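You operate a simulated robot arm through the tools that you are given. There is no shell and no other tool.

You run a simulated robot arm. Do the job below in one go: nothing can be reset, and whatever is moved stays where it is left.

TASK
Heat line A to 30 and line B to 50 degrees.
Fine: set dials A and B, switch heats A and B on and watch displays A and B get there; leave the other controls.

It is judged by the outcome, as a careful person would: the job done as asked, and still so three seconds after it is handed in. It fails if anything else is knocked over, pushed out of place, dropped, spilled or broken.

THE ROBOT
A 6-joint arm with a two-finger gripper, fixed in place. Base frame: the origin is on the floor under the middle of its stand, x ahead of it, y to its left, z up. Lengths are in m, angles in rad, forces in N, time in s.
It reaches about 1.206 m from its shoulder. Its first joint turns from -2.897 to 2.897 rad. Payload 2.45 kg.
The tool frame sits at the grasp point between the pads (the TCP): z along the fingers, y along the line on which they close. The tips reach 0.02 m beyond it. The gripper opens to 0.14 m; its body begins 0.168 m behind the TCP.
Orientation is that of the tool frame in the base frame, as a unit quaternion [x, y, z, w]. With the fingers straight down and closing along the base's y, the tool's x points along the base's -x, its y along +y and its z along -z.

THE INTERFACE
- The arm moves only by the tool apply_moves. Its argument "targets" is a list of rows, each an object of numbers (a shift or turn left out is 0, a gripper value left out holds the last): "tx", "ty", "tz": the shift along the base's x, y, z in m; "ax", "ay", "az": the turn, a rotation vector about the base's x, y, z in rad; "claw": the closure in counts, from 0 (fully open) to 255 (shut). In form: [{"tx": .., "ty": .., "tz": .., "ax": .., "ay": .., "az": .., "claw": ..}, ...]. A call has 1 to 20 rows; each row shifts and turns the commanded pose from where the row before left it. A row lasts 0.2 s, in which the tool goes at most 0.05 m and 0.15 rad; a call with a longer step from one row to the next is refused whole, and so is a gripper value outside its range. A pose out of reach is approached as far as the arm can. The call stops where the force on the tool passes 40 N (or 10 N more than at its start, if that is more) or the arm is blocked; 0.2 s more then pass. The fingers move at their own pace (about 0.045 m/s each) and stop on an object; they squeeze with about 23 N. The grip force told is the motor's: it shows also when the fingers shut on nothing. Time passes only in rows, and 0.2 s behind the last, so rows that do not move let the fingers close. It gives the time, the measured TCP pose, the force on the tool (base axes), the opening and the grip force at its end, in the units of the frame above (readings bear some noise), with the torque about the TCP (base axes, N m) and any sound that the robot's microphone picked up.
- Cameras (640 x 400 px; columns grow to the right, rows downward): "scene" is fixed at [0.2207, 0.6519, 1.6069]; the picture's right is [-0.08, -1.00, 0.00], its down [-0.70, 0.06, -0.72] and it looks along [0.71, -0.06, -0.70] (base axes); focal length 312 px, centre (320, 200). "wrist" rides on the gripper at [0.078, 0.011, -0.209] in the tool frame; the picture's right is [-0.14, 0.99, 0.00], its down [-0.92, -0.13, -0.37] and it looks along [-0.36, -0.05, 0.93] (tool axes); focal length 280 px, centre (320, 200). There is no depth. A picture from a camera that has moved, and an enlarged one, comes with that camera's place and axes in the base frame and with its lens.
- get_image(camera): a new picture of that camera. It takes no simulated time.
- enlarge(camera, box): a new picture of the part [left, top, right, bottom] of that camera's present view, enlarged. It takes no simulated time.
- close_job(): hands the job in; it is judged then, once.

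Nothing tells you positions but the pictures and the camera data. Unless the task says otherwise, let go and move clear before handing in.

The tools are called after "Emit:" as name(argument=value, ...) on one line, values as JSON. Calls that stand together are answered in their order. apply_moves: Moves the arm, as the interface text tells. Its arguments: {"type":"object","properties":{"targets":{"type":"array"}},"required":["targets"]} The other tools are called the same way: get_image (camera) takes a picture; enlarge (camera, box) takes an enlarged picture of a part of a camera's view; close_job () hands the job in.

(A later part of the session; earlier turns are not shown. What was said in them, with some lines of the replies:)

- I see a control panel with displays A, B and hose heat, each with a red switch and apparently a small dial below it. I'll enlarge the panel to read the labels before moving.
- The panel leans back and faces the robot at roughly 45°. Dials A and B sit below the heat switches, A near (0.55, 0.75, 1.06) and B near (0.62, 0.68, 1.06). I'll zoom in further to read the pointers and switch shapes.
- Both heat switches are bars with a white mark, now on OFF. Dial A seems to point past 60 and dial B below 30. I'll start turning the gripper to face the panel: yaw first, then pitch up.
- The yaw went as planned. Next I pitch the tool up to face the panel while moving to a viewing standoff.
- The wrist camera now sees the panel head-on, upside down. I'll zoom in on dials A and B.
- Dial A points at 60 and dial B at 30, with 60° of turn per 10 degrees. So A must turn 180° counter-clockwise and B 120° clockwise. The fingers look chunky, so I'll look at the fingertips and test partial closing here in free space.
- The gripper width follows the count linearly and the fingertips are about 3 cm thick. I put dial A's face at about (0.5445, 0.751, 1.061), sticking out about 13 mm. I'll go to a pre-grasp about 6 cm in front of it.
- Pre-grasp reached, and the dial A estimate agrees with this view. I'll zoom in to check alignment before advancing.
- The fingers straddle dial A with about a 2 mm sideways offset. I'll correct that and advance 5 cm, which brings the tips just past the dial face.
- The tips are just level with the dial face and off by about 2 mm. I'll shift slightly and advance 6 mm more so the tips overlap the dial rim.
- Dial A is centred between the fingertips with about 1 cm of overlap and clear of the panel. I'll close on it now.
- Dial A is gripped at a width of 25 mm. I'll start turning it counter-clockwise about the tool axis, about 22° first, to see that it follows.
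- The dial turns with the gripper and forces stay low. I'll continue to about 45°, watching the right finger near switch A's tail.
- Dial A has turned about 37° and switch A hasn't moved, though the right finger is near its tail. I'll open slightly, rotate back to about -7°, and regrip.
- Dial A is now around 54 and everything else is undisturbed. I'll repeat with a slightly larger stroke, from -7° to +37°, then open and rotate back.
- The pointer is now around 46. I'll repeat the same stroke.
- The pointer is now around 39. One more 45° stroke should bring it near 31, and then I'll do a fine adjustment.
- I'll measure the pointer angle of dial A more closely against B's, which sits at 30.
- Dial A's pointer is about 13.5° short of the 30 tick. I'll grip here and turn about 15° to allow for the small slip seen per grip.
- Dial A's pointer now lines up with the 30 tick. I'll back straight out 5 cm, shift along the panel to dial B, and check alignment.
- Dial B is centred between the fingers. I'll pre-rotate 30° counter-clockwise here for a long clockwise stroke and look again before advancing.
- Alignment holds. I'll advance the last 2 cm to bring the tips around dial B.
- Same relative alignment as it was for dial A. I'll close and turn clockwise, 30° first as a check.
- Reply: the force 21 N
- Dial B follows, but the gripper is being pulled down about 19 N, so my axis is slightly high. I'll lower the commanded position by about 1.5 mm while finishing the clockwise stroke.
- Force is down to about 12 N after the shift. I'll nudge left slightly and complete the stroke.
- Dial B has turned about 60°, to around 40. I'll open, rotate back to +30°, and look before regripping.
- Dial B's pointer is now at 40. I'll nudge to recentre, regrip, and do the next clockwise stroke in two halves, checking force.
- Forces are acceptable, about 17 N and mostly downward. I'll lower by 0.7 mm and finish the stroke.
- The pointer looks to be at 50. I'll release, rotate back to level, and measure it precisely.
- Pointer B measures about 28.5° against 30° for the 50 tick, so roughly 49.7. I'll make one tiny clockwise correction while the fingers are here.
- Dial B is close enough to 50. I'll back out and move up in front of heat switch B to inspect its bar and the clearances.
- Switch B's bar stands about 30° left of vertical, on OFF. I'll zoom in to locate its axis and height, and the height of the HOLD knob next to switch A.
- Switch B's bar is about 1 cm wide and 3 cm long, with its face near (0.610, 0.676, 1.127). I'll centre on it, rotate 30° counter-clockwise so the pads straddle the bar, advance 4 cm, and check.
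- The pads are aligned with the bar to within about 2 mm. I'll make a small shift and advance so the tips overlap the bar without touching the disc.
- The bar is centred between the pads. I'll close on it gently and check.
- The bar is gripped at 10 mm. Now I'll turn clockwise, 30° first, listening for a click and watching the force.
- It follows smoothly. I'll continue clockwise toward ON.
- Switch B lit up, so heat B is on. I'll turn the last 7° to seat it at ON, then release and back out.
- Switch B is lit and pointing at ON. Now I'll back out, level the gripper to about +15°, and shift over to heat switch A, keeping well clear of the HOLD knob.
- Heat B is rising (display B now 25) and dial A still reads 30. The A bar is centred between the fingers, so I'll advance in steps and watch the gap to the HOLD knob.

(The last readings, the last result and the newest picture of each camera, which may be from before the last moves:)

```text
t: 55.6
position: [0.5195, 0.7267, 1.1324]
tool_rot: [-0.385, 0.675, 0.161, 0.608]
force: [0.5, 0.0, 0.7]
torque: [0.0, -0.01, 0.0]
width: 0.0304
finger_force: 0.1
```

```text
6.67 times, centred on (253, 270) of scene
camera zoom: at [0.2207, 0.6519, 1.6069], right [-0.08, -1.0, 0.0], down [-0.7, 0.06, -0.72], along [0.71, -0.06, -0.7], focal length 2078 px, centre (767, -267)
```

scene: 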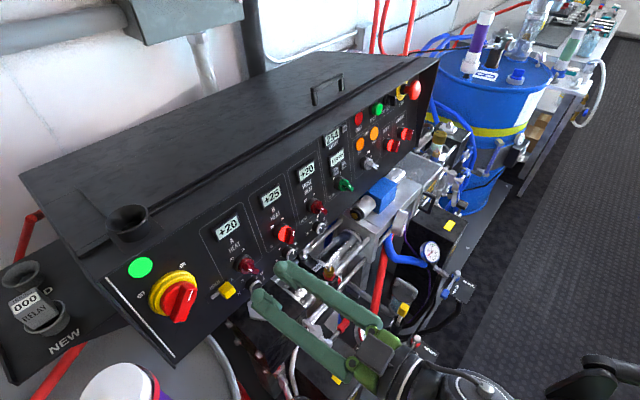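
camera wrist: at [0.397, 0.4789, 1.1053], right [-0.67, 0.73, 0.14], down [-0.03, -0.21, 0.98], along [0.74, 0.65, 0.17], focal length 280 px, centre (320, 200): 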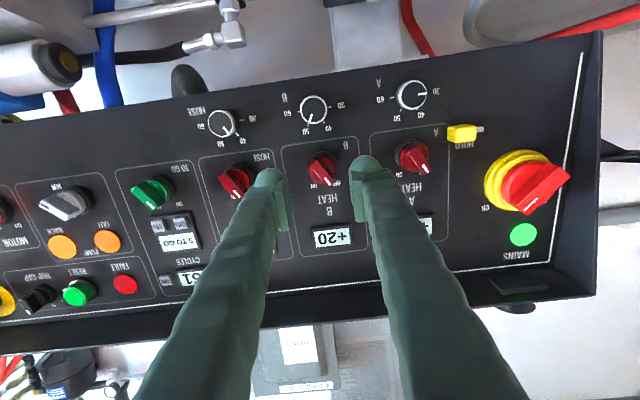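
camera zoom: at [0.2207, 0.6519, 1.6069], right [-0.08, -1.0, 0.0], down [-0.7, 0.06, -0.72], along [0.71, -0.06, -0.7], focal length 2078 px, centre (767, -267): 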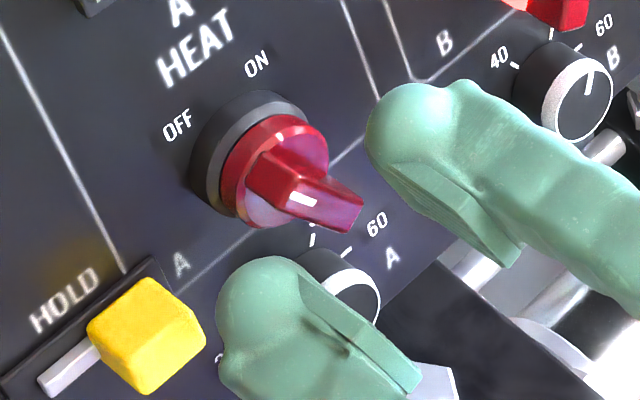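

Aligned. I'll advance 12 mm more and check the HOLD clearance again.

Emit:
apply_moves(targets=[{"tx": 0.0042, "ty": 0.0041, "tz": -0.0012}, {"tx": 0.0042, "ty": 0.0041, "tz": -0.0013}, {}])

Emit:
enlarge(camera="wrist", box=[240, 120, 400, 220])

Emit:
enlarge(camera="scene", box=[205, 240, 301, 300])

```text
t: 56.4
position: [0.5291, 0.7352, 1.1305]
tool_rot: [-0.385, 0.675, 0.161, 0.609]
force: [0.0, 1.1, -0.2]
torque: [0.02, -0.01, 0.0]
width: 0.0304
finger_force: 0.1
```

```text
4.00 times, centred on (320, 170) of wrist
camera zoom: at [0.3772, 0.5749, 1.0974], right [-0.71, 0.69, -0.12], down [-0.2, -0.04, 0.98], along [0.67, 0.72, 0.17], focal length 1122 px, centre (320, 320)
```

zoom: 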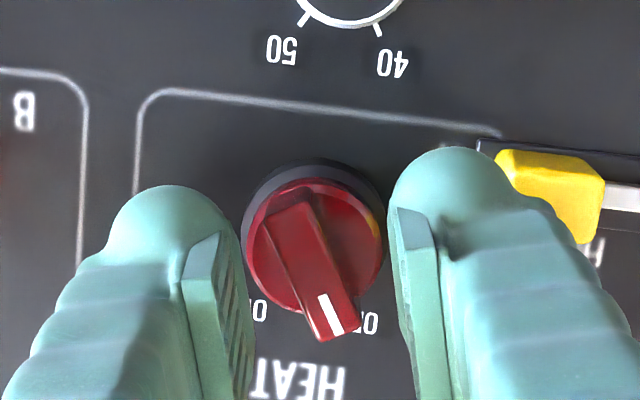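

```text
6.67 times, centred on (253, 270) of scene
camera zoom: at [0.2207, 0.6519, 1.6069], right [-0.08, -1.0, 0.0], down [-0.7, 0.06, -0.72], along [0.71, -0.06, -0.7], focal length 2078 px, centre (767, -267)
```

zoom: 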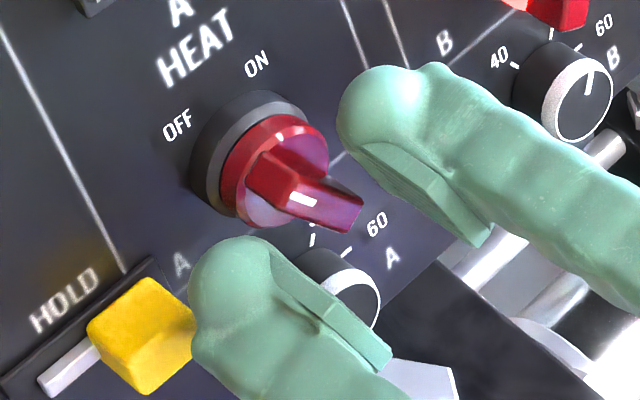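

There's still about 5 mm to go. I'll narrow the opening slightly to keep the left finger away from HOLD, then advance the last bit.

Emit:
apply_moves(targets=[{"claw": 213}, {"claw": 213}, {"tx": 0.0031, "ty": 0.0031, "tz": -0.0009}, {}])

Emit:
enlarge(camera="wrist", box=[240, 120, 400, 220])

Emit:
enlarge(camera="scene", box=[205, 240, 301, 300])

```text
t: 57.4
position: [0.5317, 0.7381, 1.1296]
tool_rot: [-0.384, 0.675, 0.162, 0.609]
force: [0.8, 0.2, -0.3]
torque: [0.01, -0.02, -0.02]
width: 0.0232
finger_force: 0.1
```

```text
4.00 times, centred on (320, 170) of wrist
camera zoom: at [0.3803, 0.5776, 1.0964], right [-0.71, 0.69, -0.12], down [-0.2, -0.04, 0.98], along [0.67, 0.72, 0.17], focal length 1122 px, centre (320, 320)
```

zoom: 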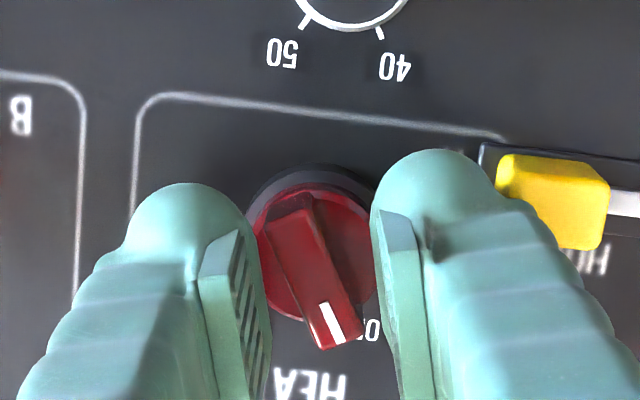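

```text
6.67 times, centred on (253, 270) of scene
camera zoom: at [0.2207, 0.6519, 1.6069], right [-0.08, -1.0, 0.0], down [-0.7, 0.06, -0.72], along [0.71, -0.06, -0.7], focal length 2078 px, centre (767, -267)
```

zoom: 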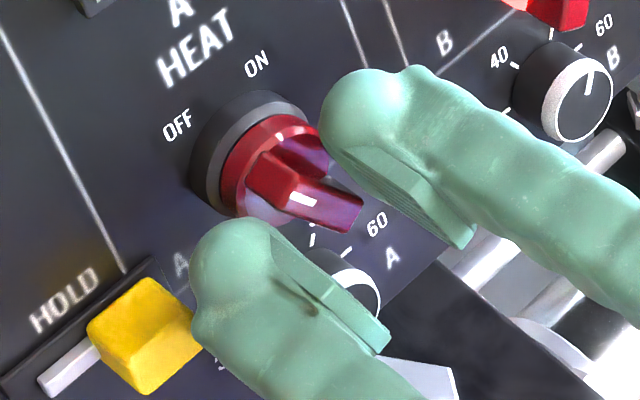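

Good position, no contact yet. I'll close; the pads should square the bar up, and then I'll check.

Emit:
apply_moves(targets=[{"claw": 225}, {"claw": 235}, {"claw": 245}, {"claw": 255}, {"claw": 255}])

Emit:
enlarge(camera="wrist", box=[240, 120, 400, 220])

Emit:
enlarge(camera="scene", box=[205, 240, 301, 300])

```text
t: 58.6
position: [0.5321, 0.7382, 1.1298]
tool_rot: [-0.384, 0.675, 0.161, 0.609]
force: [8.2, -3.5, 4.0]
torque: [0.03, -0.05, -0.07]
width: 0.0102
finger_force: 37.3
```

```text
4.00 times, centred on (320, 170) of wrist
camera zoom: at [0.381, 0.5771, 1.0965], right [-0.71, 0.69, -0.12], down [-0.2, -0.04, 0.98], along [0.67, 0.72, 0.17], focal length 1122 px, centre (320, 320)
```

zoom: 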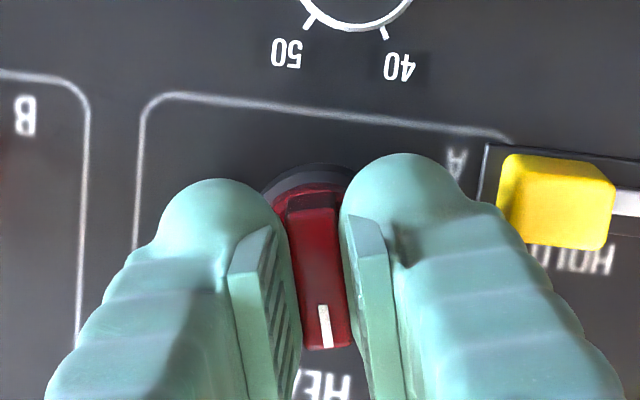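

```text
6.67 times, centred on (253, 270) of scene
camera zoom: at [0.2207, 0.6519, 1.6069], right [-0.08, -1.0, 0.0], down [-0.7, 0.06, -0.72], along [0.71, -0.06, -0.7], focal length 2078 px, centre (767, -267)
```

zoom: 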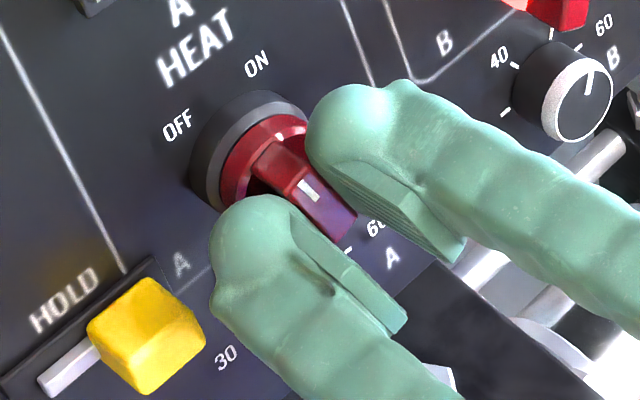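

The bar squared up to the pads. Now I'll rotate clockwise 45° to reach ON.

Emit:
apply_moves(targets=[{"ax": 0.0915, "ay": 0.0897, "az": -0.0273}, {"ax": 0.0915, "ay": 0.0897, "az": -0.0273}, {"ax": 0.0915, "ay": 0.0897, "az": -0.0273}, {"ax": 0.0915, "ay": 0.0897, "az": -0.0273}, {"ax": 0.0915, "ay": 0.0897, "az": -0.0273}, {"ax": 0.0915, "ay": 0.0897, "az": -0.0273}, {}])

Emit:
enlarge(camera="wrist", box=[200, 100, 440, 250])

Emit:
enlarge(camera="scene", box=[180, 190, 340, 310])

```text
t: 60.2
position: [0.5329, 0.7371, 1.1292]
tool_rot: [-0.096, 0.771, 0.382, 0.501]
force: [18.1, 0.8, 14.3]
torque: [0.01, -0.36, -0.17]
width: 0.0102
finger_force: 37.0
```

```text
2.67 times, centred on (320, 175) of wrist
camera zoom: at [0.342, 0.6209, 1.1119], right [-0.46, 0.65, 0.6], down [0.25, -0.56, 0.79], along [0.85, 0.52, 0.09], focal length 748 px, centre (320, 267)
```

zoom: 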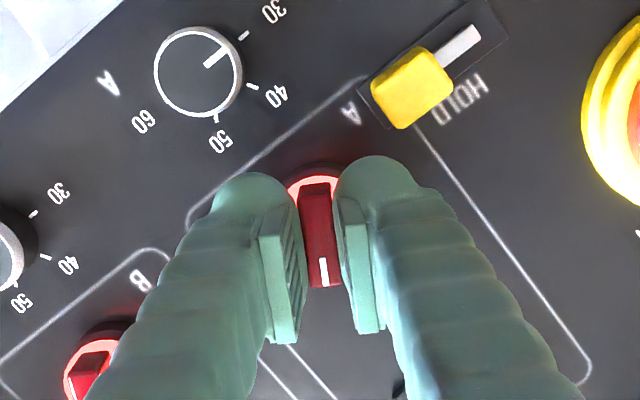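

```text
3.33 times, centred on (260, 250) of scene
camera zoom: at [0.2207, 0.6519, 1.6069], right [-0.08, -1.0, 0.0], down [-0.7, 0.06, -0.72], along [0.71, -0.06, -0.7], focal length 1039 px, centre (520, 33)
```

zoom: 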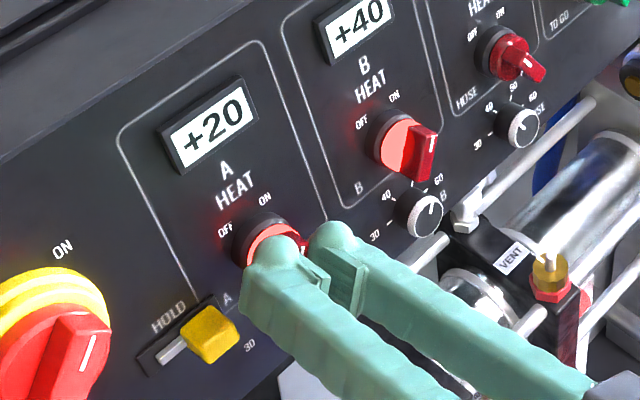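

Switch A is lit and at ON, and display B already reads 40. I'll open, back straight out, and look.

Emit:
apply_moves(targets=[{"claw": 210}, {"claw": 195}, {"claw": 195}, {"tx": -0.0128, "ty": -0.0126, "tz": 0.0038}, {"tx": -0.0128, "ty": -0.0126, "tz": 0.0038}, {"tx": -0.0128, "ty": -0.0125, "tz": 0.0039}, {"tx": -0.0128, "ty": -0.0126, "tz": 0.0038}, {"tx": -0.0128, "ty": -0.0126, "tz": 0.0038}, {"tx": -0.0128, "ty": -0.0126, "tz": 0.0038}, {}])

Emit:
get_image(camera="wrist")

Emit:
enlarge(camera="scene", box=[180, 180, 340, 300])

```text
t: 62.4
position: [0.4536, 0.662, 1.1509]
tool_rot: [-0.096, 0.771, 0.381, 0.501]
force: [0.2, -0.9, -0.3]
torque: [0.03, -0.02, 0.01]
width: 0.0328
finger_force: 0.0
```

```text
taken
camera wrist: at [0.2636, 0.5454, 1.1336], right [-0.46, 0.65, 0.6], down [0.25, -0.56, 0.79], along [0.85, 0.52, 0.09], focal length 280 px, centre (320, 200)
```

wrist: 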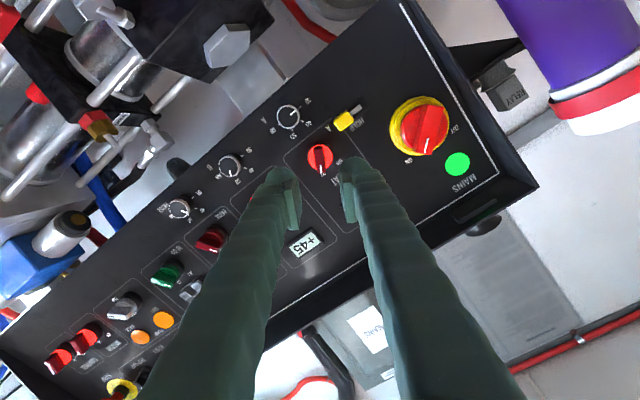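

```text
3.33 times, centred on (260, 240) of scene
camera zoom: at [0.2207, 0.6519, 1.6069], right [-0.08, -1.0, 0.0], down [-0.7, 0.06, -0.72], along [0.71, -0.06, -0.7], focal length 1039 px, centre (520, 67)
```

zoom: 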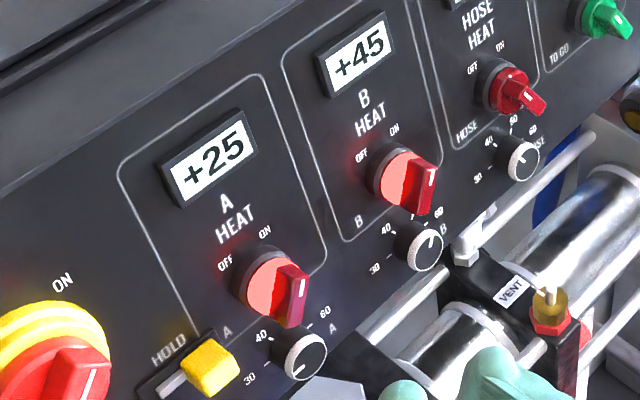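

Both lines are heating, A at 25 and B at 45, and the gripper is clear. I'll wait in place and watch the displays.

Emit:
apply_moves(targets=[{}, {}, {}, {}, {}, {}, {}, {}, {}, {}])

Emit:
enlarge(camera="scene", box=[180, 180, 340, 300])

```text
t: 64.6
position: [0.4542, 0.662, 1.1502]
tool_rot: [-0.096, 0.771, 0.381, 0.502]
force: [-0.4, 0.1, -0.7]
torque: [0.0, 0.0, 0.02]
width: 0.0324
finger_force: 0.0
```

```text
3.33 times, centred on (260, 240) of scene
camera zoom: at [0.2207, 0.6519, 1.6069], right [-0.08, -1.0, 0.0], down [-0.7, 0.06, -0.72], along [0.71, -0.06, -0.7], focal length 1039 px, centre (520, 67)
```

zoom: 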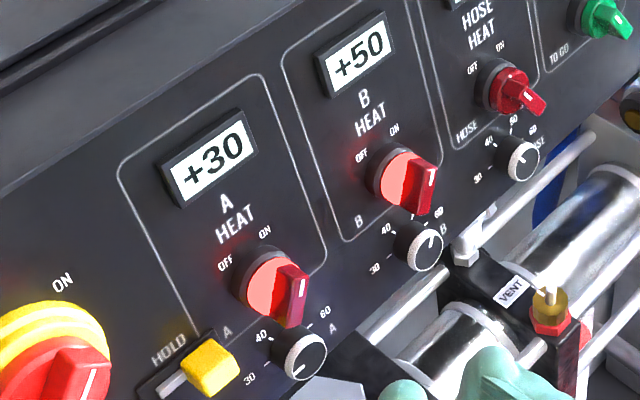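

Displays read A +30 and B +50. I'll wait several more seconds to confirm they hold there.

Emit:
apply_moves(targets=[{}, {}, {}, {}, {}, {}, {}, {}, {}, {}, {}, {}, {}, {}, {}, {}, {}, {}, {}, {}])

Emit:
enlarge(camera="scene", box=[180, 180, 340, 300])

Emit:
get_image(camera="scene")

Emit:
enlarge(camera="wrist", box=[200, 80, 360, 220])

```text
t: 68.8
position: [0.4535, 0.6617, 1.1506]
tool_rot: [-0.096, 0.77, 0.382, 0.501]
force: [-1.1, 0.3, -0.2]
torque: [0.04, 0.02, 0.0]
width: 0.0328
finger_force: 0.0
```

```text
3.33 times, centred on (260, 240) of scene
camera zoom: at [0.2207, 0.6519, 1.6069], right [-0.08, -1.0, 0.0], down [-0.7, 0.06, -0.72], along [0.71, -0.06, -0.7], focal length 1039 px, centre (520, 67)
```

zoom: 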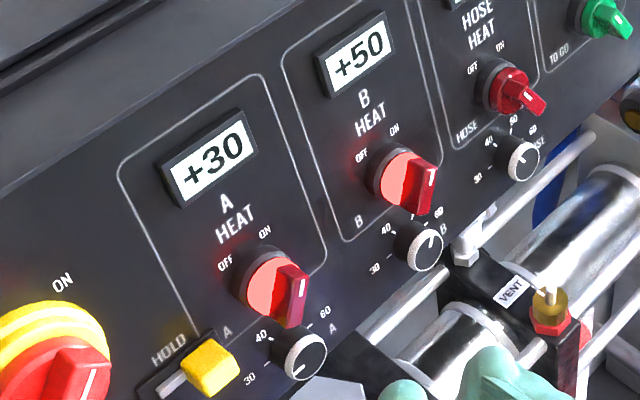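

```text
taken
```

scene: 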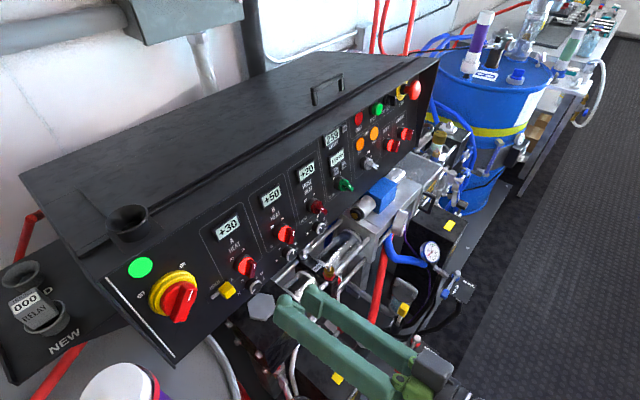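

```text
2.86 times, centred on (280, 150) of wrist
camera zoom: at [0.2637, 0.5455, 1.1336], right [-0.46, 0.65, 0.6], down [0.25, -0.56, 0.79], along [0.85, 0.52, 0.09], focal length 801 px, centre (434, 343)
```

zoom: 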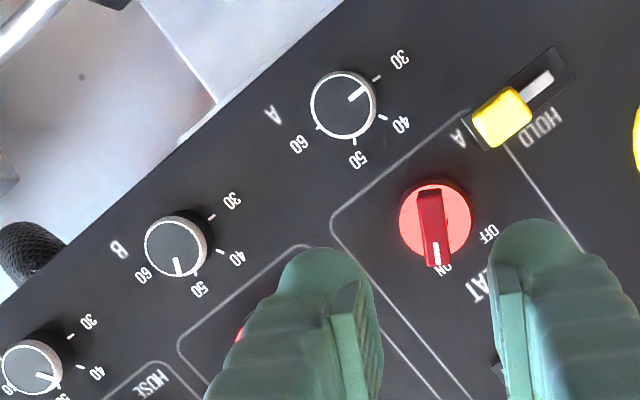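

Both displays hold at +30 and +50, both dials point at their settings, and the other controls look as they did at the start. I'll retreat a little further from the panel and recheck.

Emit:
apply_moves(targets=[{"tx": -0.01, "ty": -0.015, "tz": 0.01}, {"tx": -0.01, "ty": -0.015, "tz": 0.01}, {"tx": -0.01, "ty": -0.015, "tz": 0.01}, {"tx": -0.01, "ty": -0.015, "tz": 0.01}, {}, {}, {}, {}, {}, {}, {}, {}, {}, {}])

Emit:
get_image(camera="scene")

Emit:
enlarge(camera="scene", box=[180, 180, 340, 300])

Emit:
enlarge(camera="scene", box=[290, 70, 450, 210])

```text
t: 71.8
position: [0.4129, 0.6038, 1.1915]
tool_rot: [-0.097, 0.771, 0.381, 0.502]
force: [-0.3, 0.3, 0.4]
torque: [0.01, -0.02, -0.01]
width: 0.0329
finger_force: 0.1
```

```text
taken
```

scene: 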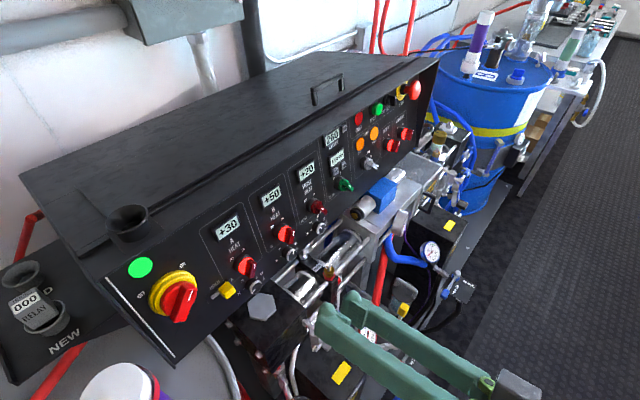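

```text
3.33 times, centred on (260, 240) of scene
camera zoom: at [0.2207, 0.6519, 1.6069], right [-0.08, -1.0, 0.0], down [-0.7, 0.06, -0.72], along [0.71, -0.06, -0.7], focal length 1039 px, centre (520, 67)
```

zoom: 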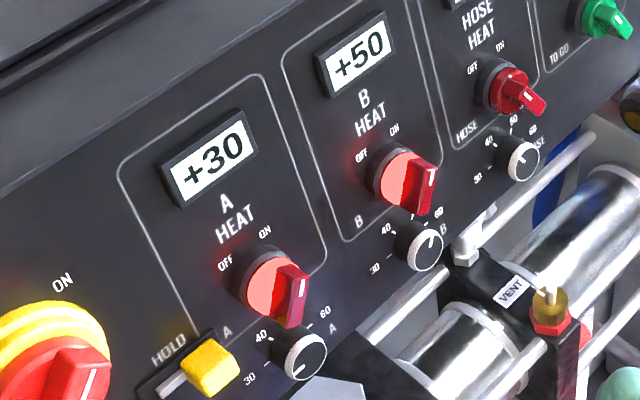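

```text
2.86 times, centred on (370, 140) of scene
camera zoom: at [0.2207, 0.6519, 1.6069], right [-0.08, -1.0, 0.0], down [-0.7, 0.06, -0.72], along [0.71, -0.06, -0.7], focal length 891 px, centre (177, 371)
```

zoom: 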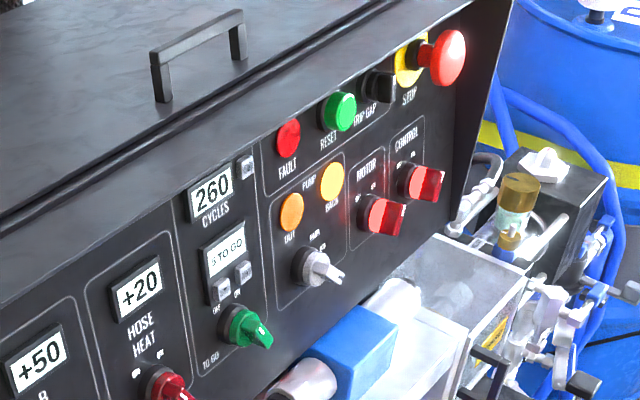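

Line A shows +30 and line B shows +50. Both have held steady for several seconds, both heats are lit, and I can see no change in the other controls. The arm is clear of the panel, so I'm handing in the job.

Emit:
close_job()

```text
The job is handed in.
```

Line A is heated to 30 and line B to 50. Both displays showed +30 and +50 and held there for about 7 seconds before I handed the job in.

- **Dials:** A is turned from 60 down to 30, and B from 30 up to 50. By my measurement of the pointers, A sits on its mark and B is within about half a degree.
- **Heat switches:** A and B are both at ON and lit.
- **Other controls:** I left them alone. HOLD, the hose heat, the mains switch and the rest of the panel look the same as at the start.

The gripper is open and well clear of the panel, and nothing was knocked or moved.
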